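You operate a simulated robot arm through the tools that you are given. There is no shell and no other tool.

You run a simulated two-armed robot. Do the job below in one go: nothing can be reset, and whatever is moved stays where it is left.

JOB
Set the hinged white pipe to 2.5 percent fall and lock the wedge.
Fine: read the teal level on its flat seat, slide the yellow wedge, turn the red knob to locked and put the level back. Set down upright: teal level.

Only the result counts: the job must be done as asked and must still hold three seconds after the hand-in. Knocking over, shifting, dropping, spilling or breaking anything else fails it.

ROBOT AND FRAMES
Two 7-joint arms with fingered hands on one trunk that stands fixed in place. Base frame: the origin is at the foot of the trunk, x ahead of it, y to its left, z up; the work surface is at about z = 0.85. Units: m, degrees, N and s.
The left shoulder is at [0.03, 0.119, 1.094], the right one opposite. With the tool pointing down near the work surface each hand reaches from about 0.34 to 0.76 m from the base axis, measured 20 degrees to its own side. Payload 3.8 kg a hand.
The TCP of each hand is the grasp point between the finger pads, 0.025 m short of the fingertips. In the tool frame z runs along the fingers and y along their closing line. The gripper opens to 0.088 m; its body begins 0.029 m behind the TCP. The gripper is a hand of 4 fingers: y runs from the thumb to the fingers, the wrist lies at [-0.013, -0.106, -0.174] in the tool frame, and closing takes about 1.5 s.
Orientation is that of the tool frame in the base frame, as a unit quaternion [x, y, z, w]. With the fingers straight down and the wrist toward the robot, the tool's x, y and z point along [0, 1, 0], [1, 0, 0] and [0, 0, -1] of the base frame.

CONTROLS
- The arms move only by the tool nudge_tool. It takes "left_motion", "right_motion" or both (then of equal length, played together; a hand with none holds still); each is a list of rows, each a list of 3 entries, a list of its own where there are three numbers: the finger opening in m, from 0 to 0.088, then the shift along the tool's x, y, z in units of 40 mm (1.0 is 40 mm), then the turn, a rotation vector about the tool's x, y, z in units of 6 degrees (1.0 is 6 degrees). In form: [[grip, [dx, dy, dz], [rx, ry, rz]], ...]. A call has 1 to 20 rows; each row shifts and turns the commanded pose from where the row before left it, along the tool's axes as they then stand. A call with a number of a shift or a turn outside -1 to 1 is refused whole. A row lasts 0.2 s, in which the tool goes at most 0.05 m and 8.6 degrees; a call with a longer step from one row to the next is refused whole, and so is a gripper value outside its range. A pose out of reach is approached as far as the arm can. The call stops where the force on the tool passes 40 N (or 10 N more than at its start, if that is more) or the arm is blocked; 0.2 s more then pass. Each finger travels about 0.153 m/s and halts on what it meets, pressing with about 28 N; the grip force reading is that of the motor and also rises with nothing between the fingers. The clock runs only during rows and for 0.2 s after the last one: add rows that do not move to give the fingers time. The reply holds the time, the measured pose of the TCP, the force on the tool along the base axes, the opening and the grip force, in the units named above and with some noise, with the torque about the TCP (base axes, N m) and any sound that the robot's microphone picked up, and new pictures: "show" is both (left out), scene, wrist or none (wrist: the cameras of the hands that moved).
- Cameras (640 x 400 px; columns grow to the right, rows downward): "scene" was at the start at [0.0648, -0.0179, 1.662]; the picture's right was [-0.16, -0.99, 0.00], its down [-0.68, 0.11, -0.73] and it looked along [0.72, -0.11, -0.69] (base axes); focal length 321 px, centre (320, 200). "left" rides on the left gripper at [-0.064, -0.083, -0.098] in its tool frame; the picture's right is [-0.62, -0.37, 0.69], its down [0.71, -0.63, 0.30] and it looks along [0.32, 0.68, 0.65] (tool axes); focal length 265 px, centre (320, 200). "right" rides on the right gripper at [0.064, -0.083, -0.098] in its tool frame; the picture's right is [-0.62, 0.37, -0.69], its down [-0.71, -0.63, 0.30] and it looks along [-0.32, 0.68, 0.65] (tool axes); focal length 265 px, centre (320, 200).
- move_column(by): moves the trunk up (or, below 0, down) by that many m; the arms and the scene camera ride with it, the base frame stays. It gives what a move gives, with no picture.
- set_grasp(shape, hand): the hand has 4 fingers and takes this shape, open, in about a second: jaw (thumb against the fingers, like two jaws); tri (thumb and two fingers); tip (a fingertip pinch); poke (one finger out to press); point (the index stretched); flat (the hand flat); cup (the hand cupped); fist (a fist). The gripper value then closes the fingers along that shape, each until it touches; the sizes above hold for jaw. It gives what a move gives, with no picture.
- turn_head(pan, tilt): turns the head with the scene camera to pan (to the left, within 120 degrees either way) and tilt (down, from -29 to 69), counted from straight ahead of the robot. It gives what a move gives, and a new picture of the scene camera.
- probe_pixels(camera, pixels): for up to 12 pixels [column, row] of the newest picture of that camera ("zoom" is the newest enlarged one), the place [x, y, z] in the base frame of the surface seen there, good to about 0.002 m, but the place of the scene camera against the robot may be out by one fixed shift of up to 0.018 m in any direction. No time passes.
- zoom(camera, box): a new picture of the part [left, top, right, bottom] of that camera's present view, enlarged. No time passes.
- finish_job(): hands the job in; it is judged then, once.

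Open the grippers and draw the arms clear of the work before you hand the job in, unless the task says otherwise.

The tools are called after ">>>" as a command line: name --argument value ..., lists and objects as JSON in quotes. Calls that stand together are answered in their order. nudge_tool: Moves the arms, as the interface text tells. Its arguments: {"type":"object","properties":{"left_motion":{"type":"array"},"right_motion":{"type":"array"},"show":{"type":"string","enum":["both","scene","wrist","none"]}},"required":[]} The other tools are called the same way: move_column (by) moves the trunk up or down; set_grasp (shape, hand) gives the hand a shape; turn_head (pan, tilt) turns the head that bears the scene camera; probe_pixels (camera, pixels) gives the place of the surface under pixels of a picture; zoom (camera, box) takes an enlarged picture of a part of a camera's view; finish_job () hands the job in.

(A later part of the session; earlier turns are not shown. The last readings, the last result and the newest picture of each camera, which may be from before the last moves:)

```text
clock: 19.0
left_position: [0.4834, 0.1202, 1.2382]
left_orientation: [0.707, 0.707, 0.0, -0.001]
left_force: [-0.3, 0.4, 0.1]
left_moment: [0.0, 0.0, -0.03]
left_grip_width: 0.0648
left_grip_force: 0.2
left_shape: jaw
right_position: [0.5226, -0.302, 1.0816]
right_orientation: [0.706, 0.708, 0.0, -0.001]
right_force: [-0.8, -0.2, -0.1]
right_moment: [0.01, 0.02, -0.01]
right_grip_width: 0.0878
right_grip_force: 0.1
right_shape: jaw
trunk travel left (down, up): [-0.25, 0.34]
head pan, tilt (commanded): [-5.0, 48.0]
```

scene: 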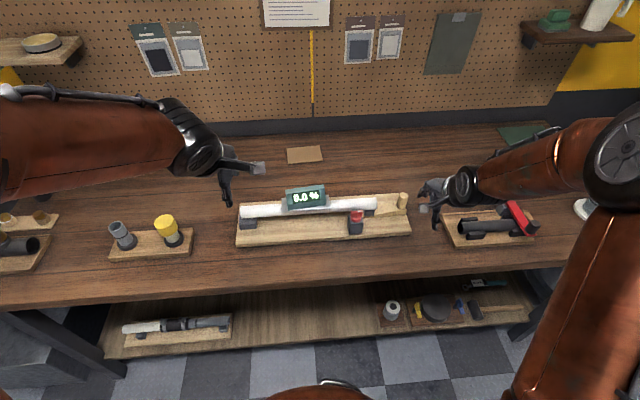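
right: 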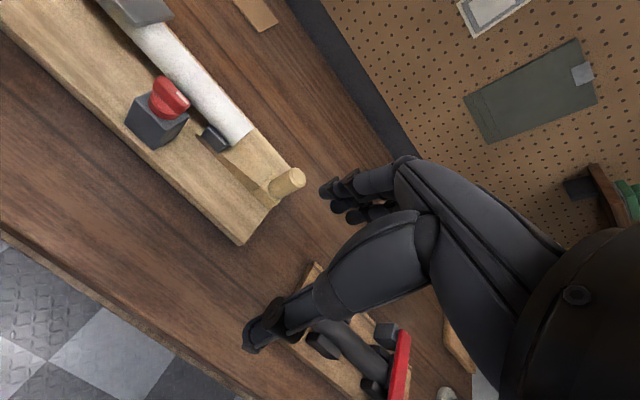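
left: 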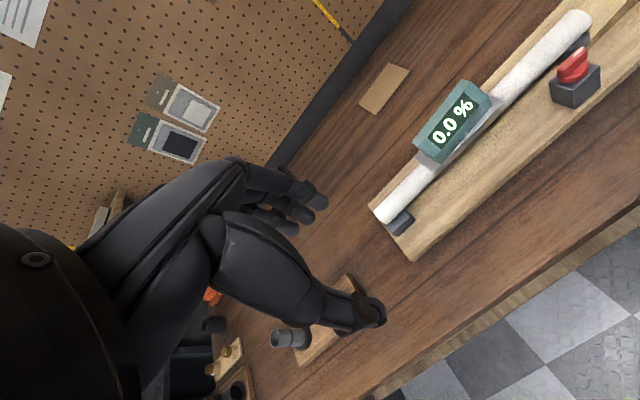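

The peg's centre is at about (0.677, −0.310), top z 0.949. I bring the right hand above it with the opening at 0.07.

>>> nudge_tool --right_motion '[[0.07, [-0.07, 0.8, 0.2], [0, 0, 0]], [0.07, [-0.07, 0.8, 0.2], [0, 0, 0]], [0.07, [-0.07, 0.8, 0.2], [0, 0, 0]], [0.07, [-0.07, 0.8, 0.2], [0, 0, 0]], [0.07, [-0.06, 0.67, 0.2], [0, 0, 0]], [0.07, [0, 0, 0.2], [0, 0, 0]], [0.07, [0, 0, 0], [0, 0, 0]]]' --show "both"

```text
clock: 20.6
left_position: [0.4836, 0.1189, 1.2383]
left_orientation: [0.707, 0.707, 0.0, 0.0]
left_force: [0.5, -0.4, 0.1]
left_moment: [-0.01, 0.02, 0.03]
left_grip_width: 0.0646
left_grip_force: 0.1
left_shape: jaw
right_position: [0.6765, -0.317, 1.0318]
right_orientation: [0.708, 0.707, 0.0, 0.001]
right_force: [0.5, -0.4, -0.1]
right_moment: [0.01, -0.01, 0.05]
right_grip_width: 0.0703
right_grip_force: 0.1
right_shape: jaw
trunk travel left (down, up): [-0.25, 0.34]
head pan, tilt (commanded): [-5.0, 48.0]
```

scene: 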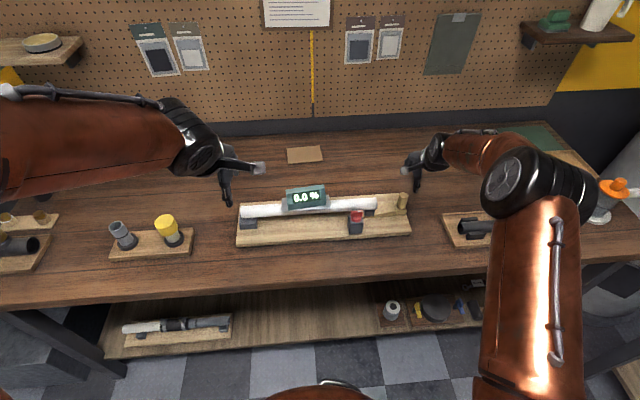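
right: 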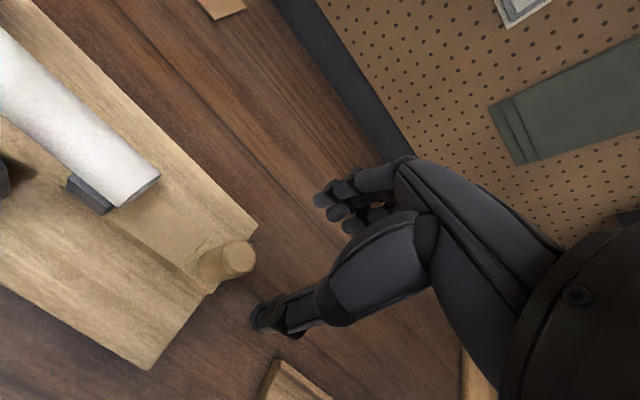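

The right hand is above and beside the peg (peg top at (240, 258) in the right picture). I probe fingertips and the elbow's height relative to the fixtures on the right.

>>> probe_pixels --camera "right" --pixels '[[320, 200], [333, 213], [350, 227], [262, 318], [255, 310], [270, 325], [240, 258], [150, 175], [345, 190], [375, 210]]'

>>> probe_pixels --camera "scene" --pixels '[[525, 190], [560, 190], [480, 160], [440, 150], [500, 235], [605, 190], [590, 205], [470, 170]]'

```text
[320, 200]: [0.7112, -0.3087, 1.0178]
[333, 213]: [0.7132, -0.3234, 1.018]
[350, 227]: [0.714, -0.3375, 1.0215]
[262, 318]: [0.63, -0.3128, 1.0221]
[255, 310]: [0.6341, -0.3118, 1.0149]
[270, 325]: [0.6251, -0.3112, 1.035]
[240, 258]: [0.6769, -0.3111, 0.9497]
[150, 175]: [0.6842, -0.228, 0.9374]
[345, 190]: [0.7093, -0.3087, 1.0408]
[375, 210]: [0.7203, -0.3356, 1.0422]
```

```text
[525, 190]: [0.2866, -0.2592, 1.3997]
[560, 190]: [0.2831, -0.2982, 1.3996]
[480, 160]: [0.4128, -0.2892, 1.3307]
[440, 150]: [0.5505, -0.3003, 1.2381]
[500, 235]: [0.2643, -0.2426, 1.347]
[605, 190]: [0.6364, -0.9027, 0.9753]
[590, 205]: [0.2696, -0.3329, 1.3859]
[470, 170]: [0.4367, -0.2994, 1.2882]
```

Index and middle fingers are at y −0.309/−0.323, thumb at −0.312. I shift 4 mm toward +y so they straddle the peg (y −0.311) and lower to TCP z≈0.941.

>>> nudge_tool --right_motion '[[0.07, [0.1, 0.01, 0.5], [0, 0, 0]], [0.07, [0, 0, 0.7], [0, 0, 0]], [0.07, [0, 0, 0.6], [0, 0, 0]], [0.07, [0, 0, 0.45], [0, 0, 0]], [0.07, [0, 0, 0], [0, 0, 0]]]' --show "wrist"

```text
clock: 21.8
left_position: [0.4836, 0.1201, 1.2384]
left_orientation: [0.707, 0.707, 0.0, 0.0]
left_force: [-0.2, -0.6, -0.1]
left_moment: [0.01, 0.01, 0.0]
left_grip_width: 0.065
left_grip_force: 0.1
left_shape: jaw
right_position: [0.6765, -0.3129, 0.9423]
right_orientation: [0.707, 0.707, 0.0, 0.0]
right_force: [0.0, 0.0, -0.1]
right_moment: [0.01, -0.01, -0.02]
right_grip_width: 0.0702
right_grip_force: 0.1
right_shape: jaw
trunk travel left (down, up): [-0.25, 0.34]
head pan, tilt (commanded): [-5.0, 48.0]
```

right: 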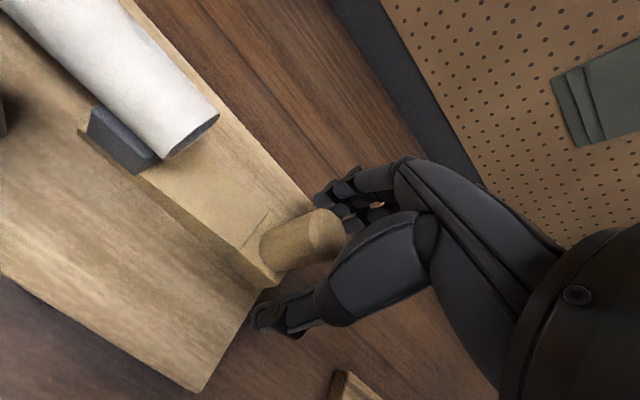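

The peg stands between thumb and fingers with no contact force. I close the right hand on it.

>>> nudge_tool --right_motion '[[0.05, [0, 0, 0], [0, 0, 0]], [0.04, [0, 0, 0], [0, 0, 0]], [0.03, [0, 0, 0], [0, 0, 0]], [0.022, [0, 0, 0], [0, 0, 0]], [0.015, [0, 0, 0], [0, 0, 0]], [0.01, [0, 0, 0], [0, 0, 0]], [0.01, [0, 0, 0], [0, 0, 0]], [0.01, [0, 0, 0], [0, 0, 0]]]' --show "both"

```text
clock: 23.6
left_position: [0.4844, 0.1195, 1.2376]
left_orientation: [0.708, 0.707, 0.0, -0.001]
left_force: [0.1, 0.1, 0.1]
left_moment: [-0.01, 0.02, -0.01]
left_grip_width: 0.0649
left_grip_force: 0.1
left_shape: jaw
right_position: [0.6753, -0.3139, 0.9422]
right_orientation: [0.708, 0.707, 0.0, 0.0]
right_force: [-0.6, -1.4, 0.4]
right_moment: [-0.01, -0.02, -0.04]
right_grip_width: 0.021
right_grip_force: 27.7
right_shape: jaw
trunk travel left (down, up): [-0.25, 0.34]
head pan, tilt (commanded): [-5.0, 48.0]
```

scene: 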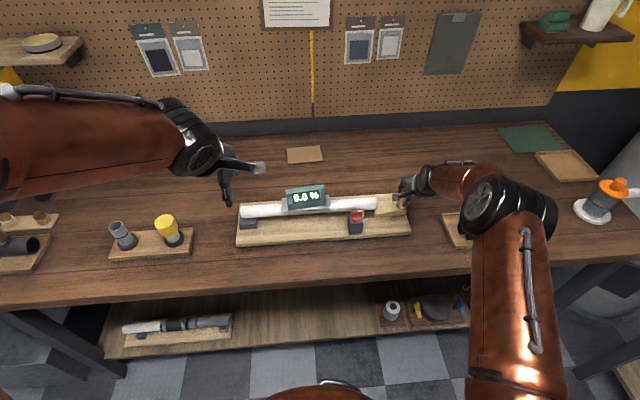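
right: 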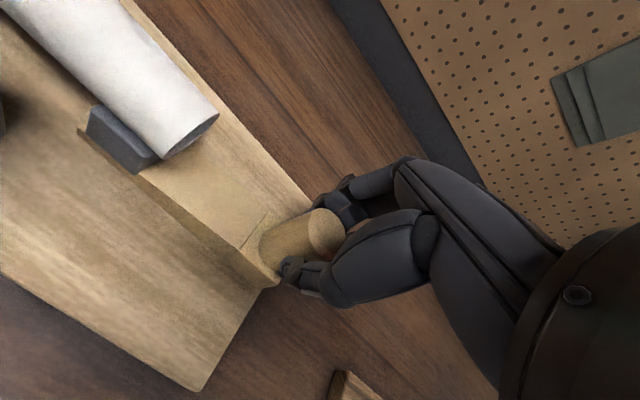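

The peg is gripped (width 0.021, 28 N). I slide the wedge toward +y by 16 mm in 4 mm steps and read the level.

>>> nudge_tool --right_motion '[[0.01, [0.1, 0, 0], [0, 0, 0]], [0.01, [0.1, 0, 0], [0, 0, 0]], [0.01, [0.1, 0, 0], [0, 0, 0]], [0.01, [0.1, 0, 0], [0, 0, 0]], [0.01, [0, 0, 0], [0, 0, 0]]]' --show "both"

>>> zoom --camera "scene" --box '[230, 175, 420, 255]'

```text
clock: 24.8
left_position: [0.4843, 0.119, 1.2381]
left_orientation: [0.707, 0.707, 0.001, 0.0]
left_force: [0.3, -0.1, -0.4]
left_moment: [-0.01, 0.0, -0.06]
left_grip_width: 0.0646
left_grip_force: 0.0
left_shape: jaw
right_position: [0.6752, -0.2967, 0.9423]
right_orientation: [0.707, 0.707, 0.0, 0.0]
right_force: [0.9, -2.0, -0.4]
right_moment: [-0.05, -0.05, -0.07]
right_grip_width: 0.0208
right_grip_force: 28.4
right_shape: jaw
trunk travel left (down, up): [-0.25, 0.34]
head pan, tilt (commanded): [-5.0, 48.0]
```

scene: 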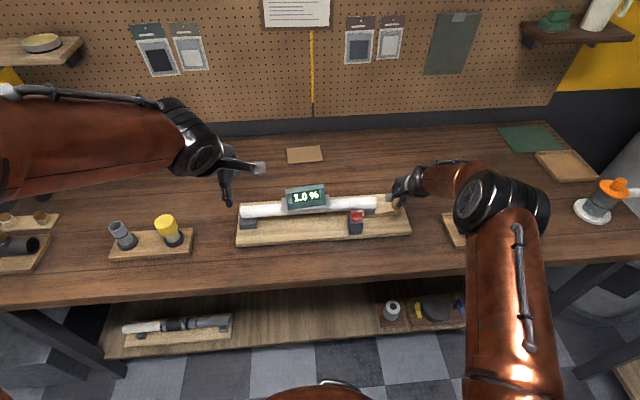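
right: 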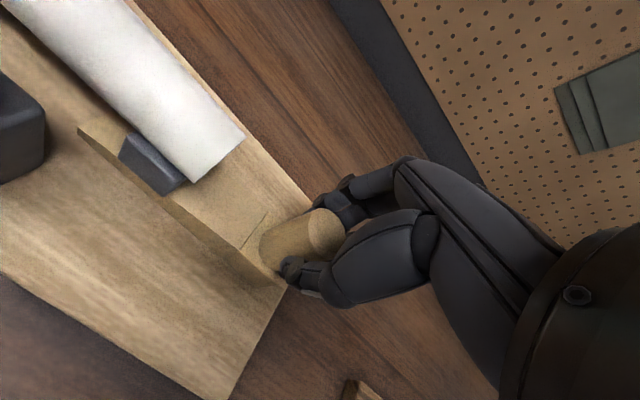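

```text
3.37 times, centred on (325, 215) of scene
```

zoom: 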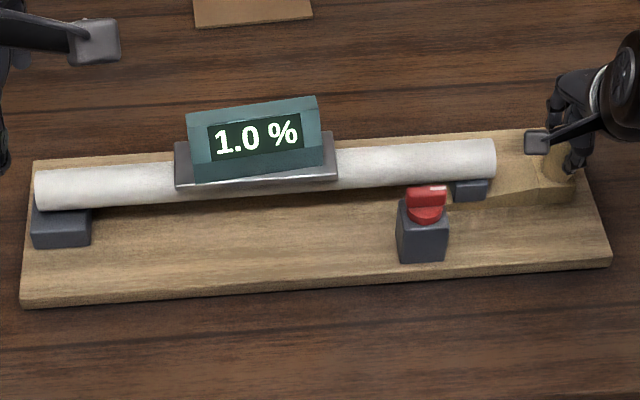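

It now reads 1.0 % after ~16.5 mm of travel (about 0.061 %/mm). I slide another 20 mm, expecting about 2.2 %.

>>> nudge_tool --right_motion '[[0.01, [0.1, 0, 0], [0, 0, 0]], [0.01, [0.1, 0, 0], [0, 0, 0]], [0.01, [0.1, 0, 0], [0, 0, 0]], [0.01, [0.1, 0, 0], [0, 0, 0]], [0.01, [0.1, 0, 0], [0, 0, 0]], [0.01, [0, 0, 0], [0, 0, 0]]]' --show "both"

>>> zoom --camera "scene" --box '[230, 175, 420, 255]'

```text
clock: 26.2
left_position: [0.4844, 0.1195, 1.238]
left_orientation: [0.707, 0.707, 0.0, 0.0]
left_force: [-0.6, 0.3, 0.3]
left_moment: [0.01, -0.01, 0.01]
left_grip_width: 0.0648
left_grip_force: 0.2
left_shape: jaw
right_position: [0.6762, -0.2764, 0.942]
right_orientation: [0.707, 0.707, 0.0, 0.0]
right_force: [1.3, -2.8, -0.6]
right_moment: [-0.06, -0.09, -0.05]
right_grip_width: 0.0209
right_grip_force: 28.2
right_shape: jaw
trunk travel left (down, up): [-0.25, 0.34]
head pan, tilt (commanded): [-5.0, 48.0]
```

scene: 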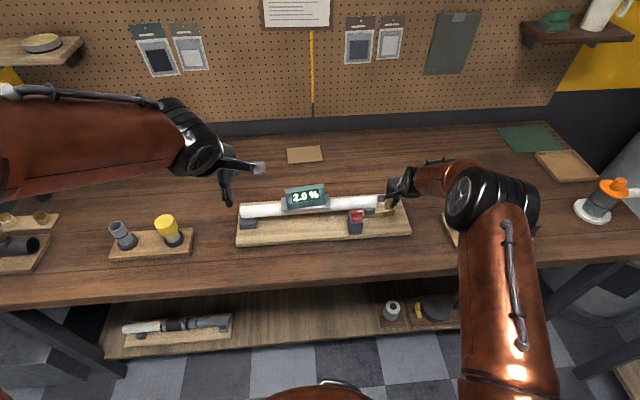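
right: 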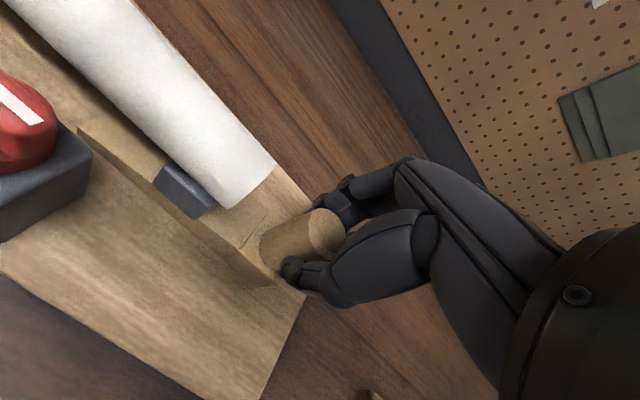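

```text
3.37 times, centred on (325, 215) of scene
```

zoom: 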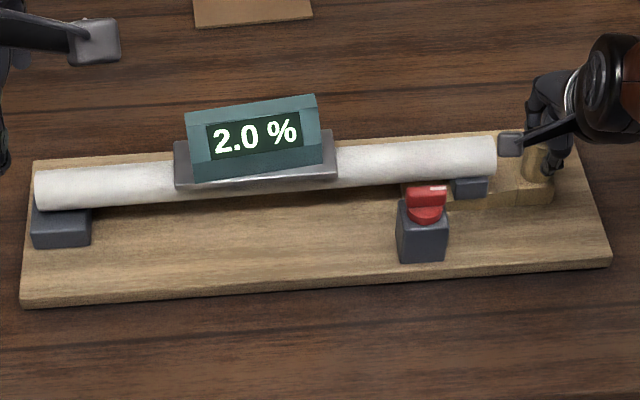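

It reads 2.0 % after ~37 mm. I slide 8 mm more in 2 mm steps, expecting about 2.4 %.

>>> nudge_tool --right_motion '[[0.01, [0.05, 0, 0], [0, 0, 0]], [0.01, [0.05, 0, 0], [0, 0, 0]], [0.01, [0.05, 0, 0], [0, 0, 0]], [0.01, [0.05, 0, 0], [0, 0, 0]], [0.01, [0, 0, 0], [0, 0, 0]]]' --show "both"

>>> zoom --camera "scene" --box '[230, 175, 420, 255]'

```text
clock: 27.4
left_position: [0.4837, 0.1181, 1.2379]
left_orientation: [0.708, 0.706, -0.001, 0.0]
left_force: [0.2, -0.7, -1.0]
left_moment: [-0.01, -0.03, -0.02]
left_grip_width: 0.0646
left_grip_force: 0.2
left_shape: jaw
right_position: [0.6754, -0.2685, 0.9434]
right_orientation: [0.706, 0.708, 0.0, -0.001]
right_force: [1.4, -2.5, 0.1]
right_moment: [-0.04, -0.04, -0.08]
right_grip_width: 0.0211
right_grip_force: 28.4
right_shape: jaw
trunk travel left (down, up): [-0.25, 0.34]
head pan, tilt (commanded): [-5.0, 48.0]
```

scene: 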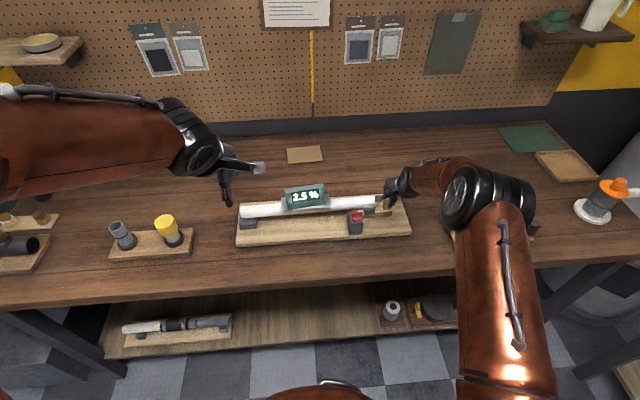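
right: 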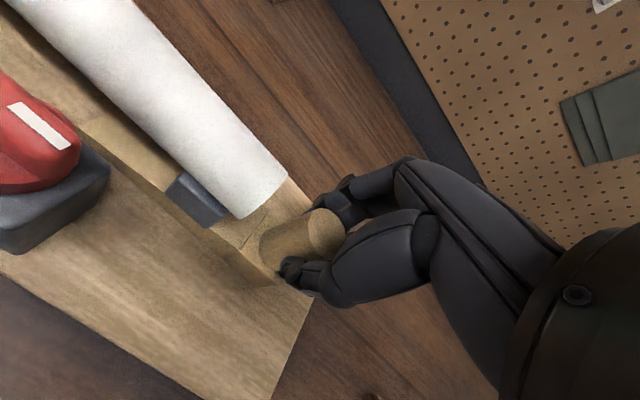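

```text
3.37 times, centred on (325, 215) of scene
```

zoom: 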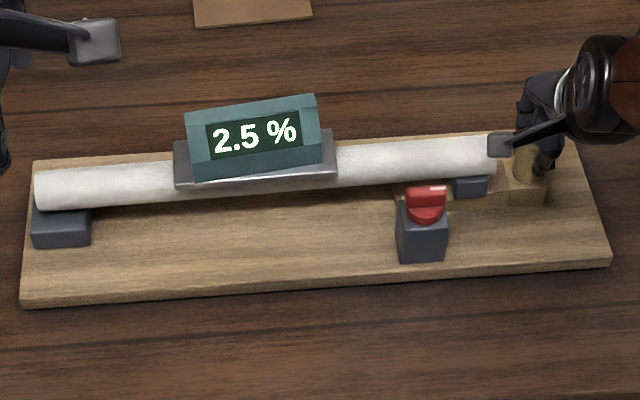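

It reads 2.5 %. The trend (16 mm→1.0, 36 mm→2.0, 44 mm→2.5) suggests the true value is about 2.47, so I add 0.6 mm and wait to see the reading settle.

>>> nudge_tool --right_motion '[[0.01, [0.015, 0, 0], [0, 0, 0]], [0.01, [0, 0, 0], [0, 0, 0]], [0.01, [0, 0, 0], [0, 0, 0]], [0.01, [0, 0, 0], [0, 0, 0]], [0.01, [0, 0, 0], [0, 0, 0]]]' --show "scene"

>>> zoom --camera "scene" --box '[230, 175, 420, 255]'

```text
clock: 28.6
left_position: [0.4841, 0.1187, 1.238]
left_orientation: [0.708, 0.707, -0.001, 0.0]
left_force: [-0.4, -0.7, 0.4]
left_moment: [-0.01, -0.02, -0.03]
left_grip_width: 0.0647
left_grip_force: 0.0
left_shape: jaw
right_position: [0.6767, -0.2673, 0.9414]
right_orientation: [0.707, 0.707, 0.001, 0.0]
right_force: [-0.6, -2.4, 0.2]
right_moment: [-0.03, -0.02, -0.07]
right_grip_width: 0.021
right_grip_force: 27.9
right_shape: jaw
trunk travel left (down, up): [-0.25, 0.34]
head pan, tilt (commanded): [-5.0, 48.0]
```

scene: 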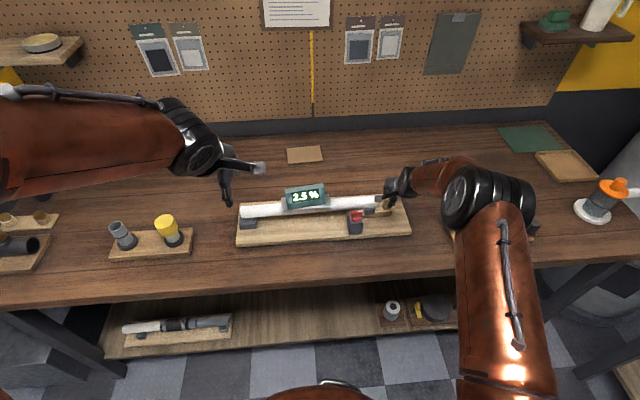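

```text
3.37 times, centred on (325, 215) of scene
```

zoom: 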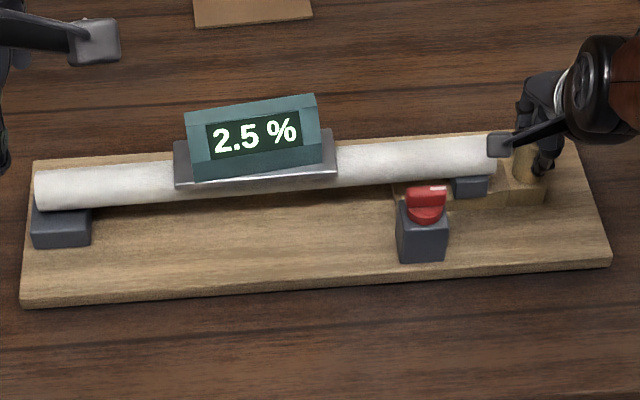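

Steady at 2.5 %. I open the right hand gradually without moving it and re-read the level.

>>> nudge_tool --right_motion '[[0.019, [0, 0, 0], [0, 0, 0]], [0.021, [0, 0, 0], [0, 0, 0]], [0.023, [0, 0, 0], [0, 0, 0]], [0.027, [0, 0, 0], [0, 0, 0]], [0.035, [0, 0, 0], [0, 0, 0]], [0.05, [0, 0, 0], [0, 0, 0]], [0.06, [0, 0, 0], [0, 0, 0]], [0.06, [0, 0, 0], [0, 0, 0]]]' --show "both"

>>> zoom --camera "scene" --box '[230, 175, 420, 255]'

```text
clock: 30.4
left_position: [0.4826, 0.1179, 1.2371]
left_orientation: [0.707, 0.707, 0.0, 0.0]
left_force: [0.6, -0.5, -0.2]
left_moment: [0.01, 0.0, 0.04]
left_grip_width: 0.0647
left_grip_force: 0.1
left_shape: jaw
right_position: [0.6753, -0.2685, 0.9418]
right_orientation: [0.707, 0.707, 0.001, 0.0]
right_force: [0.2, 0.6, 0.2]
right_moment: [-0.05, -0.01, -0.01]
right_grip_width: 0.0598
right_grip_force: 0.0
right_shape: jaw
trunk travel left (down, up): [-0.25, 0.34]
head pan, tilt (commanded): [-5.0, 48.0]
```

scene: 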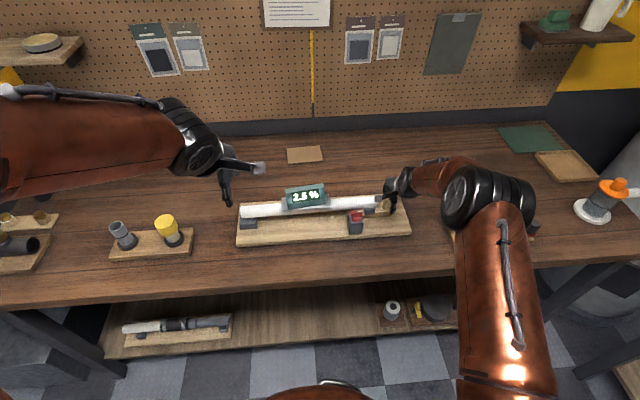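
right: 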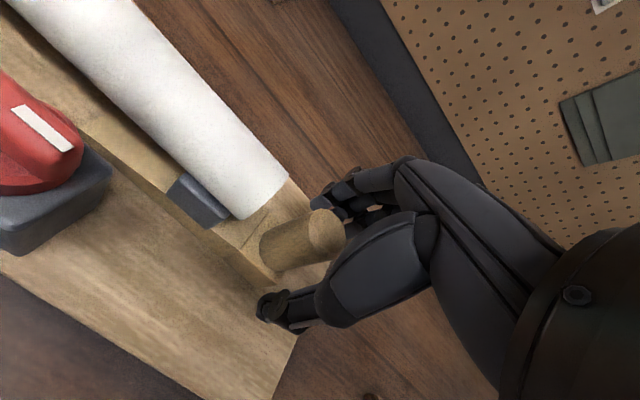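

```text
3.37 times, centred on (325, 215) of scene
```

zoom: 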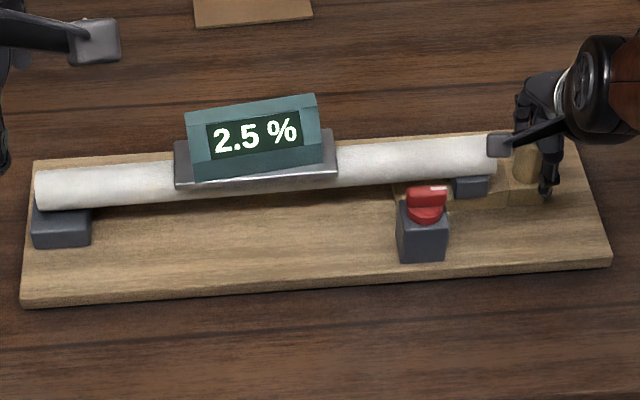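

The 2.5 % holds with the peg released. I raise the right hand clear of the peg and move it to above the knob for a closer look.

>>> nudge_tool --right_motion '[[0.06, [0, 0, -0.4], [0, 0, 0]], [0.06, [0, 0, -0.8], [0, 0, 0]], [0.06, [0, 0, -0.9], [0, 0, 0]], [0.06, [0, 0, -0.4], [0, 0, 0]], [0.06, [0.5, -0.6, 0], [0, 0, 0]], [0.06, [0.6, -0.6, 0], [0, 0, 0]], [0.06, [0, -0.6, 0], [0, 0, 0]], [0.06, [0, -0.6, 0], [0, 0, 0]], [0.06, [0, 0, 0], [0, 0, 0]]]' --show "both"

```text
clock: 32.4
left_position: [0.4846, 0.1196, 1.2382]
left_orientation: [0.707, 0.707, 0.0, 0.0]
left_force: [-0.3, -0.2, 0.4]
left_moment: [0.0, -0.02, -0.02]
left_grip_width: 0.0648
left_grip_force: 0.0
left_shape: jaw
right_position: [0.5799, -0.224, 1.0424]
right_orientation: [0.707, 0.708, 0.0, 0.0]
right_force: [0.4, -0.4, 0.8]
right_moment: [0.01, 0.0, -0.04]
right_grip_width: 0.0595
right_grip_force: 0.2
right_shape: jaw
trunk travel left (down, up): [-0.25, 0.34]
head pan, tilt (commanded): [-5.0, 48.0]
```

scene: 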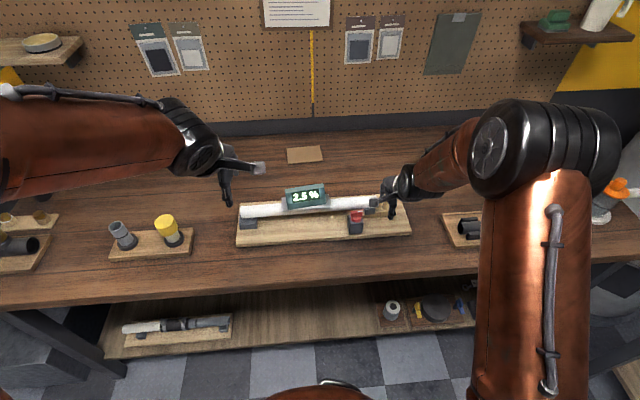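
right: 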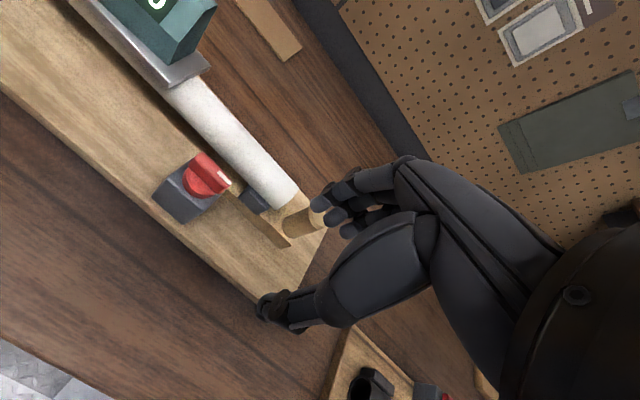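

I zoom in on the knob from the right camera and probe its rib's ends and the disc to get its centre.

>>> zoom --camera "right" --box '[140, 130, 260, 230]'

>>> probe_pixels --camera "zoom" --pixels '[[330, 110], [300, 150], [380, 200], [430, 260], [400, 270], [470, 250], [350, 130], [260, 230], [340, 320], [230, 240], [330, 350], [430, 240]]'

```text
4.00 times, centred on (200, 180) of right
```

zoom: 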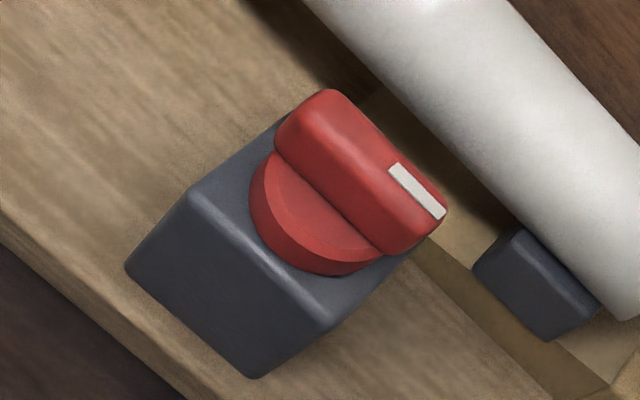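

```text
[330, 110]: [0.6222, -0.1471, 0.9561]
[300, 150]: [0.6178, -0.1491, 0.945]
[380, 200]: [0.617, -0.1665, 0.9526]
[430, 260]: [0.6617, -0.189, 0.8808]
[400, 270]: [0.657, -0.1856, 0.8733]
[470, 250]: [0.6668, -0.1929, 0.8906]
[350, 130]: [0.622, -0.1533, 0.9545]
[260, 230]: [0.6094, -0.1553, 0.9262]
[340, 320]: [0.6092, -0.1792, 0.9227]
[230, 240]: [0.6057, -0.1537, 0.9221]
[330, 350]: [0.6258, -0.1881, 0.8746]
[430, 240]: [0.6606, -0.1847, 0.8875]
```

I probe finer points on the rib's top.

>>> probe_pixels --camera "zoom" --pixels '[[310, 105], [335, 97], [360, 120], [400, 160], [440, 205], [425, 215], [405, 235], [340, 140], [370, 170], [390, 185], [320, 125], [290, 170]]'

>>> probe_pixels --camera "zoom" --pixels '[[265, 170], [255, 200], [270, 235], [320, 265], [370, 262], [280, 190], [340, 240], [190, 195], [325, 330], [410, 260], [280, 125], [300, 300]]'

```text
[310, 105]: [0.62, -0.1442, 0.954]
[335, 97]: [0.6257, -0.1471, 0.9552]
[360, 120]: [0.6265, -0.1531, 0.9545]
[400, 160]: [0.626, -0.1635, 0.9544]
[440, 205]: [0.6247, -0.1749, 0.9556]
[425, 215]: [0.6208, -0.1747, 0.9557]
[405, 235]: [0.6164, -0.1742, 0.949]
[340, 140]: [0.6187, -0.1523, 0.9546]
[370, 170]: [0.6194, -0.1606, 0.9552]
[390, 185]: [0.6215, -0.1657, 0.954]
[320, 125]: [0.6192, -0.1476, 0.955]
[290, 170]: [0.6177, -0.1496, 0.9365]
```

```text
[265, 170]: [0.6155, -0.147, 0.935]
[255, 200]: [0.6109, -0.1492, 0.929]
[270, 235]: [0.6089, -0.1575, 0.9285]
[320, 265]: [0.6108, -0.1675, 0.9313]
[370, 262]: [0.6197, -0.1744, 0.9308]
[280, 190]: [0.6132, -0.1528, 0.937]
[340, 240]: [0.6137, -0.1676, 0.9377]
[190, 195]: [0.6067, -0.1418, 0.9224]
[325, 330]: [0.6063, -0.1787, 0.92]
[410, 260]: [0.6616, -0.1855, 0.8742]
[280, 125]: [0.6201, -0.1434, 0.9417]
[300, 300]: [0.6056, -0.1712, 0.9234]
```

The rib is 10 mm thick and 34 mm long along y, centred at (0.622, −0.160), z 0.937–0.955. I move the right hand above it, narrowing the opening to 0.034.

>>> nudge_tool --right_motion '[[0.034, [0.5, 0.3, 0], [0, 0, 0]], [0.034, [0.5, 0.35, 0], [0, 0, 0]], [0.034, [0.6, 0.4, 0], [0, 0, 0]], [0.034, [0, 0, 0.5], [0, 0, 0]], [0.034, [0, 0, 0.5], [0, 0, 0]], [0.034, [0, 0, 0], [0, 0, 0]]]' --show "both"

```text
clock: 33.8
left_position: [0.4844, 0.1193, 1.2386]
left_orientation: [0.707, 0.708, -0.001, 0.0]
left_force: [0.6, 1.1, -0.2]
left_moment: [0.04, -0.02, 0.01]
left_grip_width: 0.0649
left_grip_force: 0.2
left_shape: jaw
right_position: [0.6205, -0.1591, 1.0029]
right_orientation: [0.707, 0.707, 0.0, 0.0]
right_force: [0.5, -1.1, 1.2]
right_moment: [0.0, 0.01, -0.01]
right_grip_width: 0.0345
right_grip_force: 0.0
right_shape: jaw
trunk travel left (down, up): [-0.25, 0.34]
head pan, tilt (commanded): [-5.0, 48.0]
```

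scene: 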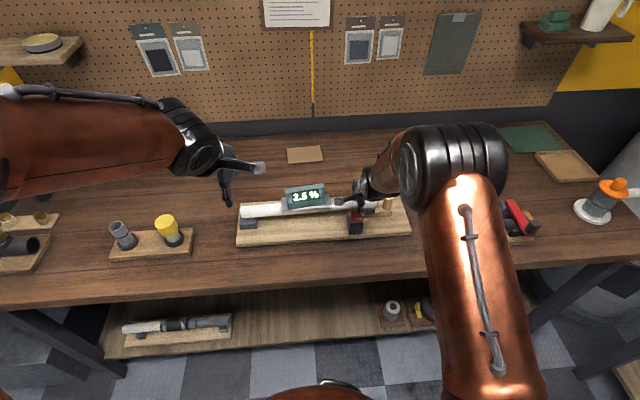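
right: 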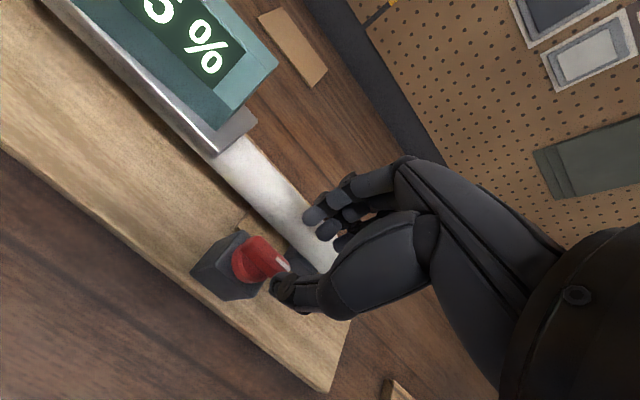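

I probe the fingertips and the knob in this view before the last descent.

>>> zoom --camera "right" --box '[190, 160, 370, 320]'

>>> probe_pixels --camera "zoom" --pixels '[[405, 195], [440, 225], [475, 265], [480, 250], [300, 440], [290, 420], [330, 430], [200, 320], [235, 300], [300, 360], [470, 230], [430, 180]]'

```text
2.50 times, centred on (280, 240) of right
```

zoom: 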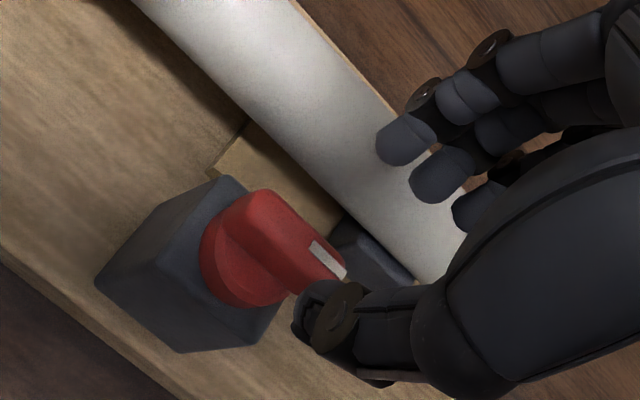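

```text
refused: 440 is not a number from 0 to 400
```

The zoom shows fingertips at (405, 140), (440, 175), (475, 205) and the thumb tip at (315, 310). I probe these.

>>> probe_pixels --camera "zoom" --pixels '[[395, 145], [405, 160], [435, 180], [440, 198], [470, 205], [475, 225], [310, 300], [305, 325], [335, 290], [265, 210], [320, 260], [325, 330]]'

```text
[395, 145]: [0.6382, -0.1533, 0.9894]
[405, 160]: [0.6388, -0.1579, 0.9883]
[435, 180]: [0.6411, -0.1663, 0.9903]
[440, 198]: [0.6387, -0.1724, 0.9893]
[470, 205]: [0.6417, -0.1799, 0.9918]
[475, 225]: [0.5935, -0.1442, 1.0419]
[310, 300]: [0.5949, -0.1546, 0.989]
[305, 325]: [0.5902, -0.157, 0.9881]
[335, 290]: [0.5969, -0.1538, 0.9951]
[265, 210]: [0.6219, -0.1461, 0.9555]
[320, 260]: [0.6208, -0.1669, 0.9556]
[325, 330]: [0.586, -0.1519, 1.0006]
```

The tips straddle the rib: fingers at x≈0.638, thumb at x≈0.60, index and middle at y −0.154/−0.168. I lower 38 mm so the tips end just above the disc.

>>> nudge_tool --right_motion '[[0.034, [0, 0.03, 0.35], [0, 0, 0]], [0.034, [0, 0, 0.3], [0, 0, 0]], [0.034, [0, 0, 0.2], [0, 0, 0]], [0.034, [0, 0, 0.1], [0, 0, 0]], [0.034, [0, 0, 0], [0, 0, 0]]]' --show "both"

>>> zoom --camera "right" --box '[190, 160, 370, 320]'

```text
clock: 35.0
left_position: [0.4834, 0.1185, 1.2377]
left_orientation: [0.707, 0.707, 0.0, 0.0]
left_force: [0.2, -0.3, 0.1]
left_moment: [0.0, 0.02, -0.01]
left_grip_width: 0.0649
left_grip_force: 0.0
left_shape: jaw
right_position: [0.6225, -0.1601, 0.965]
right_orientation: [0.708, 0.707, 0.0, 0.0]
right_force: [0.5, 0.2, 0.5]
right_moment: [-0.02, 0.02, -0.02]
right_grip_width: 0.0346
right_grip_force: 0.0
right_shape: jaw
trunk travel left (down, up): [-0.25, 0.34]
head pan, tilt (commanded): [-5.0, 48.0]
```

scene: 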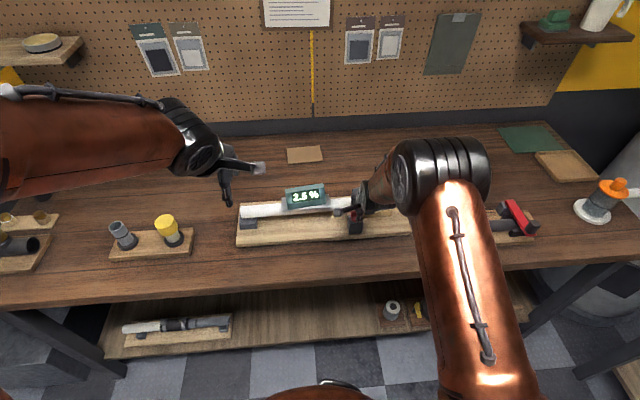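
right: 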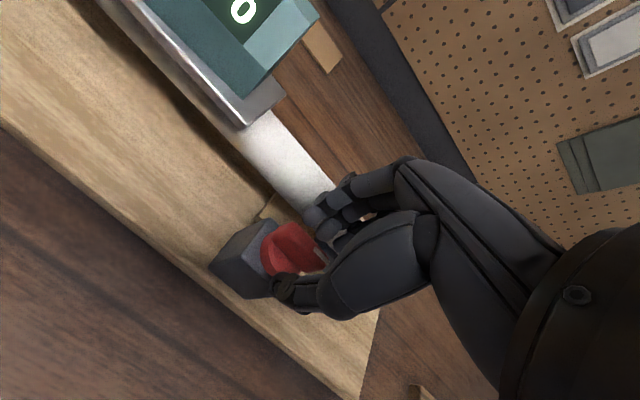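

```text
2.50 times, centred on (280, 240) of right
```

zoom: 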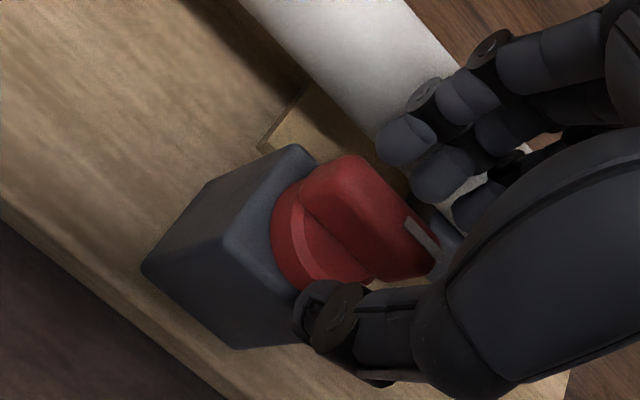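

The rib sits between thumb and fingers with no contact. I close on it.

>>> nudge_tool --right_motion '[[0.026, [0, 0, 0], [0, 0, 0]], [0.02, [0, 0, 0], [0, 0, 0]], [0.014, [0, 0, 0], [0, 0, 0]], [0.008, [0, 0, 0], [0, 0, 0]], [0.0, [0, 0, 0], [0, 0, 0]], [0.0, [0, 0, 0], [0, 0, 0]], [0.0, [0, 0, 0], [0, 0, 0]]]' --show "both"

>>> zoom --camera "right" --box '[190, 160, 370, 320]'

>>> zoom --camera "scene" --box '[230, 175, 420, 255]'

```text
clock: 36.6
left_position: [0.4839, 0.1199, 1.2382]
left_orientation: [0.707, 0.707, 0.0, 0.0]
left_force: [0.6, 0.6, 0.4]
left_moment: [0.01, -0.02, 0.01]
left_grip_width: 0.0648
left_grip_force: 0.0
left_shape: jaw
right_position: [0.6215, -0.1599, 0.9634]
right_orientation: [0.708, 0.706, 0.0, 0.0]
right_force: [-1.8, -0.2, -1.0]
right_moment: [0.04, -0.02, 0.01]
right_grip_width: 0.007
right_grip_force: 28.0
right_shape: jaw
trunk travel left (down, up): [-0.25, 0.34]
head pan, tilt (commanded): [-5.0, 48.0]
```

scene: 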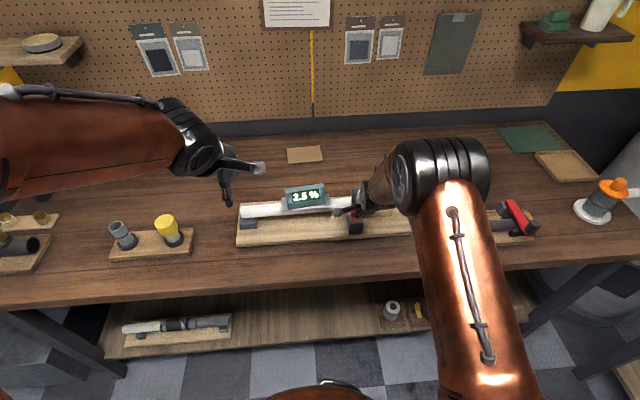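
right: 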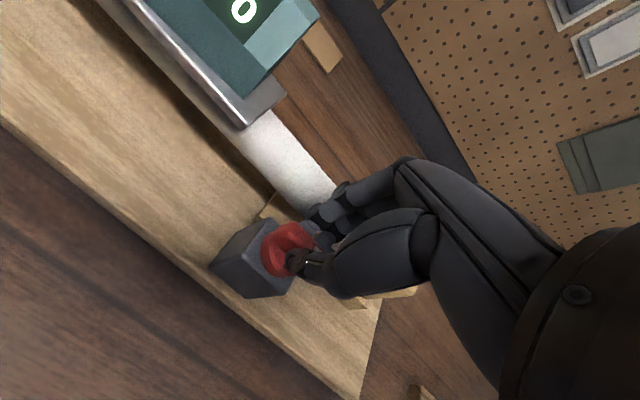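

```text
2.50 times, centred on (280, 240) of right
```

zoom: 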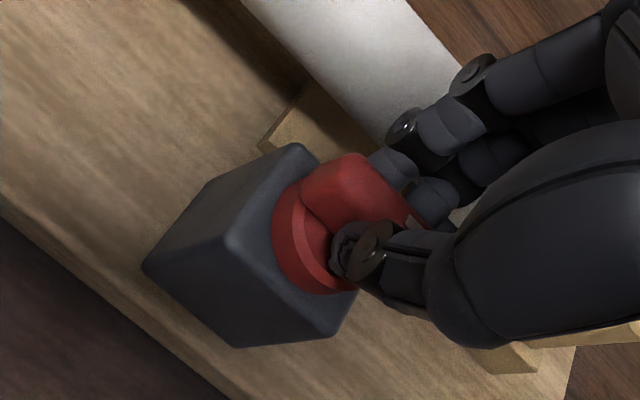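

```text
3.37 times, centred on (325, 215) of scene
```

zoom: 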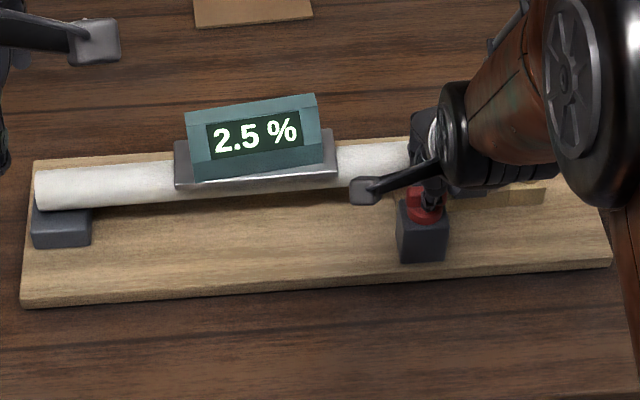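

The rib is gripped at 28 N and the level still reads 2.5 %. I test a small clockwise turn (seen from above, +z of the tool) of 9° and read the torque.

>>> nudge_tool --right_motion '[[0.0, [0, 0, 0], [0, 0, 0.5]], [0.0, [0, 0, 0], [0, 0, 0.5]], [0.0, [0, 0, 0], [0, 0, 0.5]], [0.0, [0, 0, 0], [0, 0, 0]]]' --show "both"

>>> zoom --camera "right" --box '[190, 160, 370, 320]'

>>> zoom --camera "scene" --box '[230, 175, 420, 255]'

```text
clock: 37.6
left_position: [0.4837, 0.1179, 1.2384]
left_orientation: [0.707, 0.707, 0.0, 0.0]
left_force: [0.0, -0.1, 0.2]
left_moment: [0.01, 0.01, -0.01]
left_grip_width: 0.065
left_grip_force: 0.0
left_shape: jaw
right_position: [0.623, -0.1596, 0.964]
right_orientation: [0.76, 0.649, 0.0, 0.0]
right_force: [-0.7, 3.5, 0.0]
right_moment: [0.04, -0.04, 0.03]
right_grip_width: 0.0069
right_grip_force: 27.9
right_shape: jaw
trunk travel left (down, up): [-0.25, 0.34]
head pan, tilt (commanded): [-5.0, 48.0]
```

scene: 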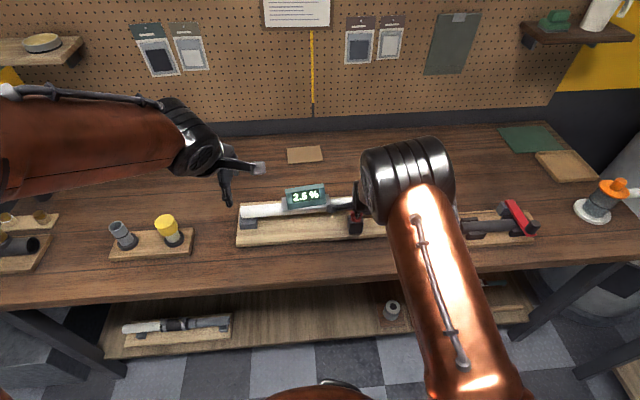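
right: 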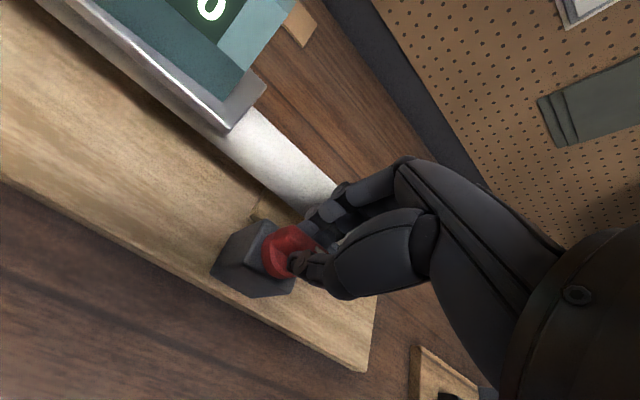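

```text
2.50 times, centred on (280, 240) of right
```

zoom: 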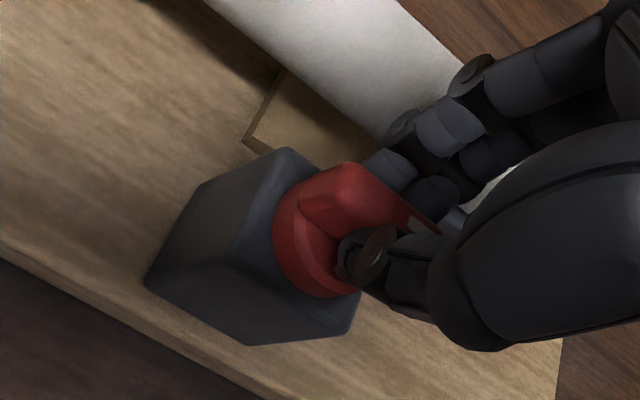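

```text
3.37 times, centred on (325, 215) of scene
```

zoom: 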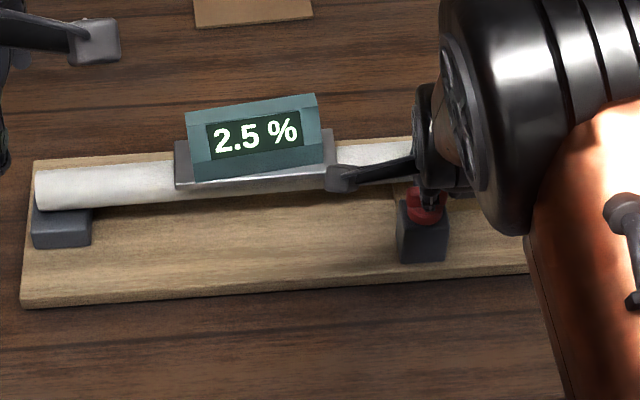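

The knob follows the hand with almost no torque (0.03 N m), so clockwise is free. I turn a further 30° clockwise and watch.

>>> nudge_tool --right_motion '[[0.0, [0, 0, 0], [0, 0, 0.6]], [0.0, [0, 0, 0], [0, 0, 0.6]], [0.0, [0, 0, 0], [0, 0, 0.6]], [0.0, [0, 0, 0], [0, 0, 0.6]], [0.0, [0, 0, 0], [0, 0, 0.6]], [0.0, [0, 0, 0], [0, 0, 0.6]], [0.0, [0, 0, 0], [0, 0, 0.6]], [0.0, [0, 0, 0], [0, 0, 0.6]], [0.0, [0, 0, 0], [0, 0, 0]]]' --show "both"

>>> zoom --camera "right" --box '[190, 160, 370, 320]'

>>> zoom --camera "scene" --box '[230, 175, 420, 255]'

```text
clock: 39.6
left_position: [0.4853, 0.1207, 1.2374]
left_orientation: [0.706, 0.708, -0.001, -0.001]
left_force: [-0.4, -0.7, -0.1]
left_moment: [0.01, 0.0, 0.01]
left_grip_width: 0.0646
left_grip_force: 0.1
left_shape: jaw
right_position: [0.625, -0.1567, 0.9639]
right_orientation: [0.898, 0.44, 0.002, 0.0]
right_force: [11.0, 11.7, -0.5]
right_moment: [0.15, -0.42, 0.31]
right_grip_width: 0.0073
right_grip_force: 28.0
right_shape: jaw
trunk travel left (down, up): [-0.25, 0.34]
head pan, tilt (commanded): [-5.0, 48.0]
```

scene: 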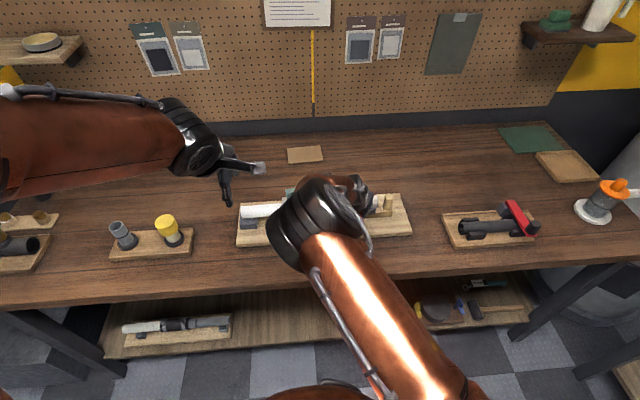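
right: 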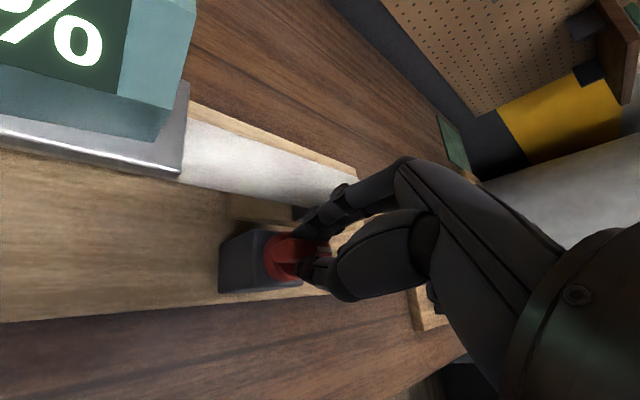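

```text
2.50 times, centred on (280, 240) of right
```

zoom: 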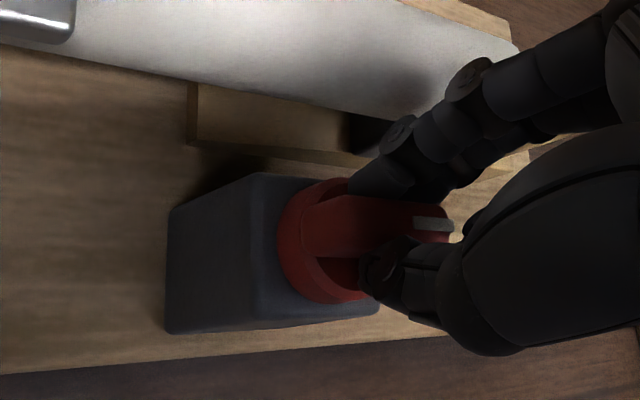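

```text
3.37 times, centred on (325, 215) of scene
```

zoom: 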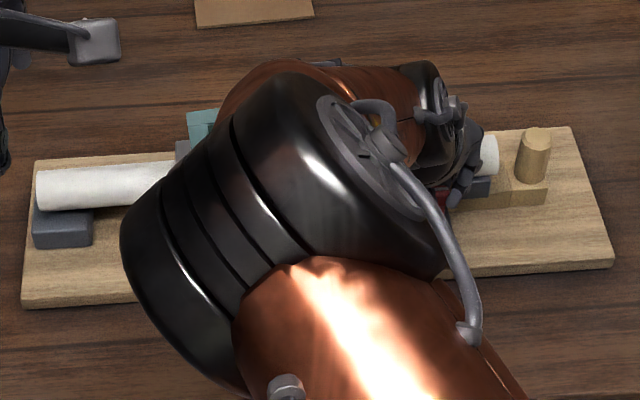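

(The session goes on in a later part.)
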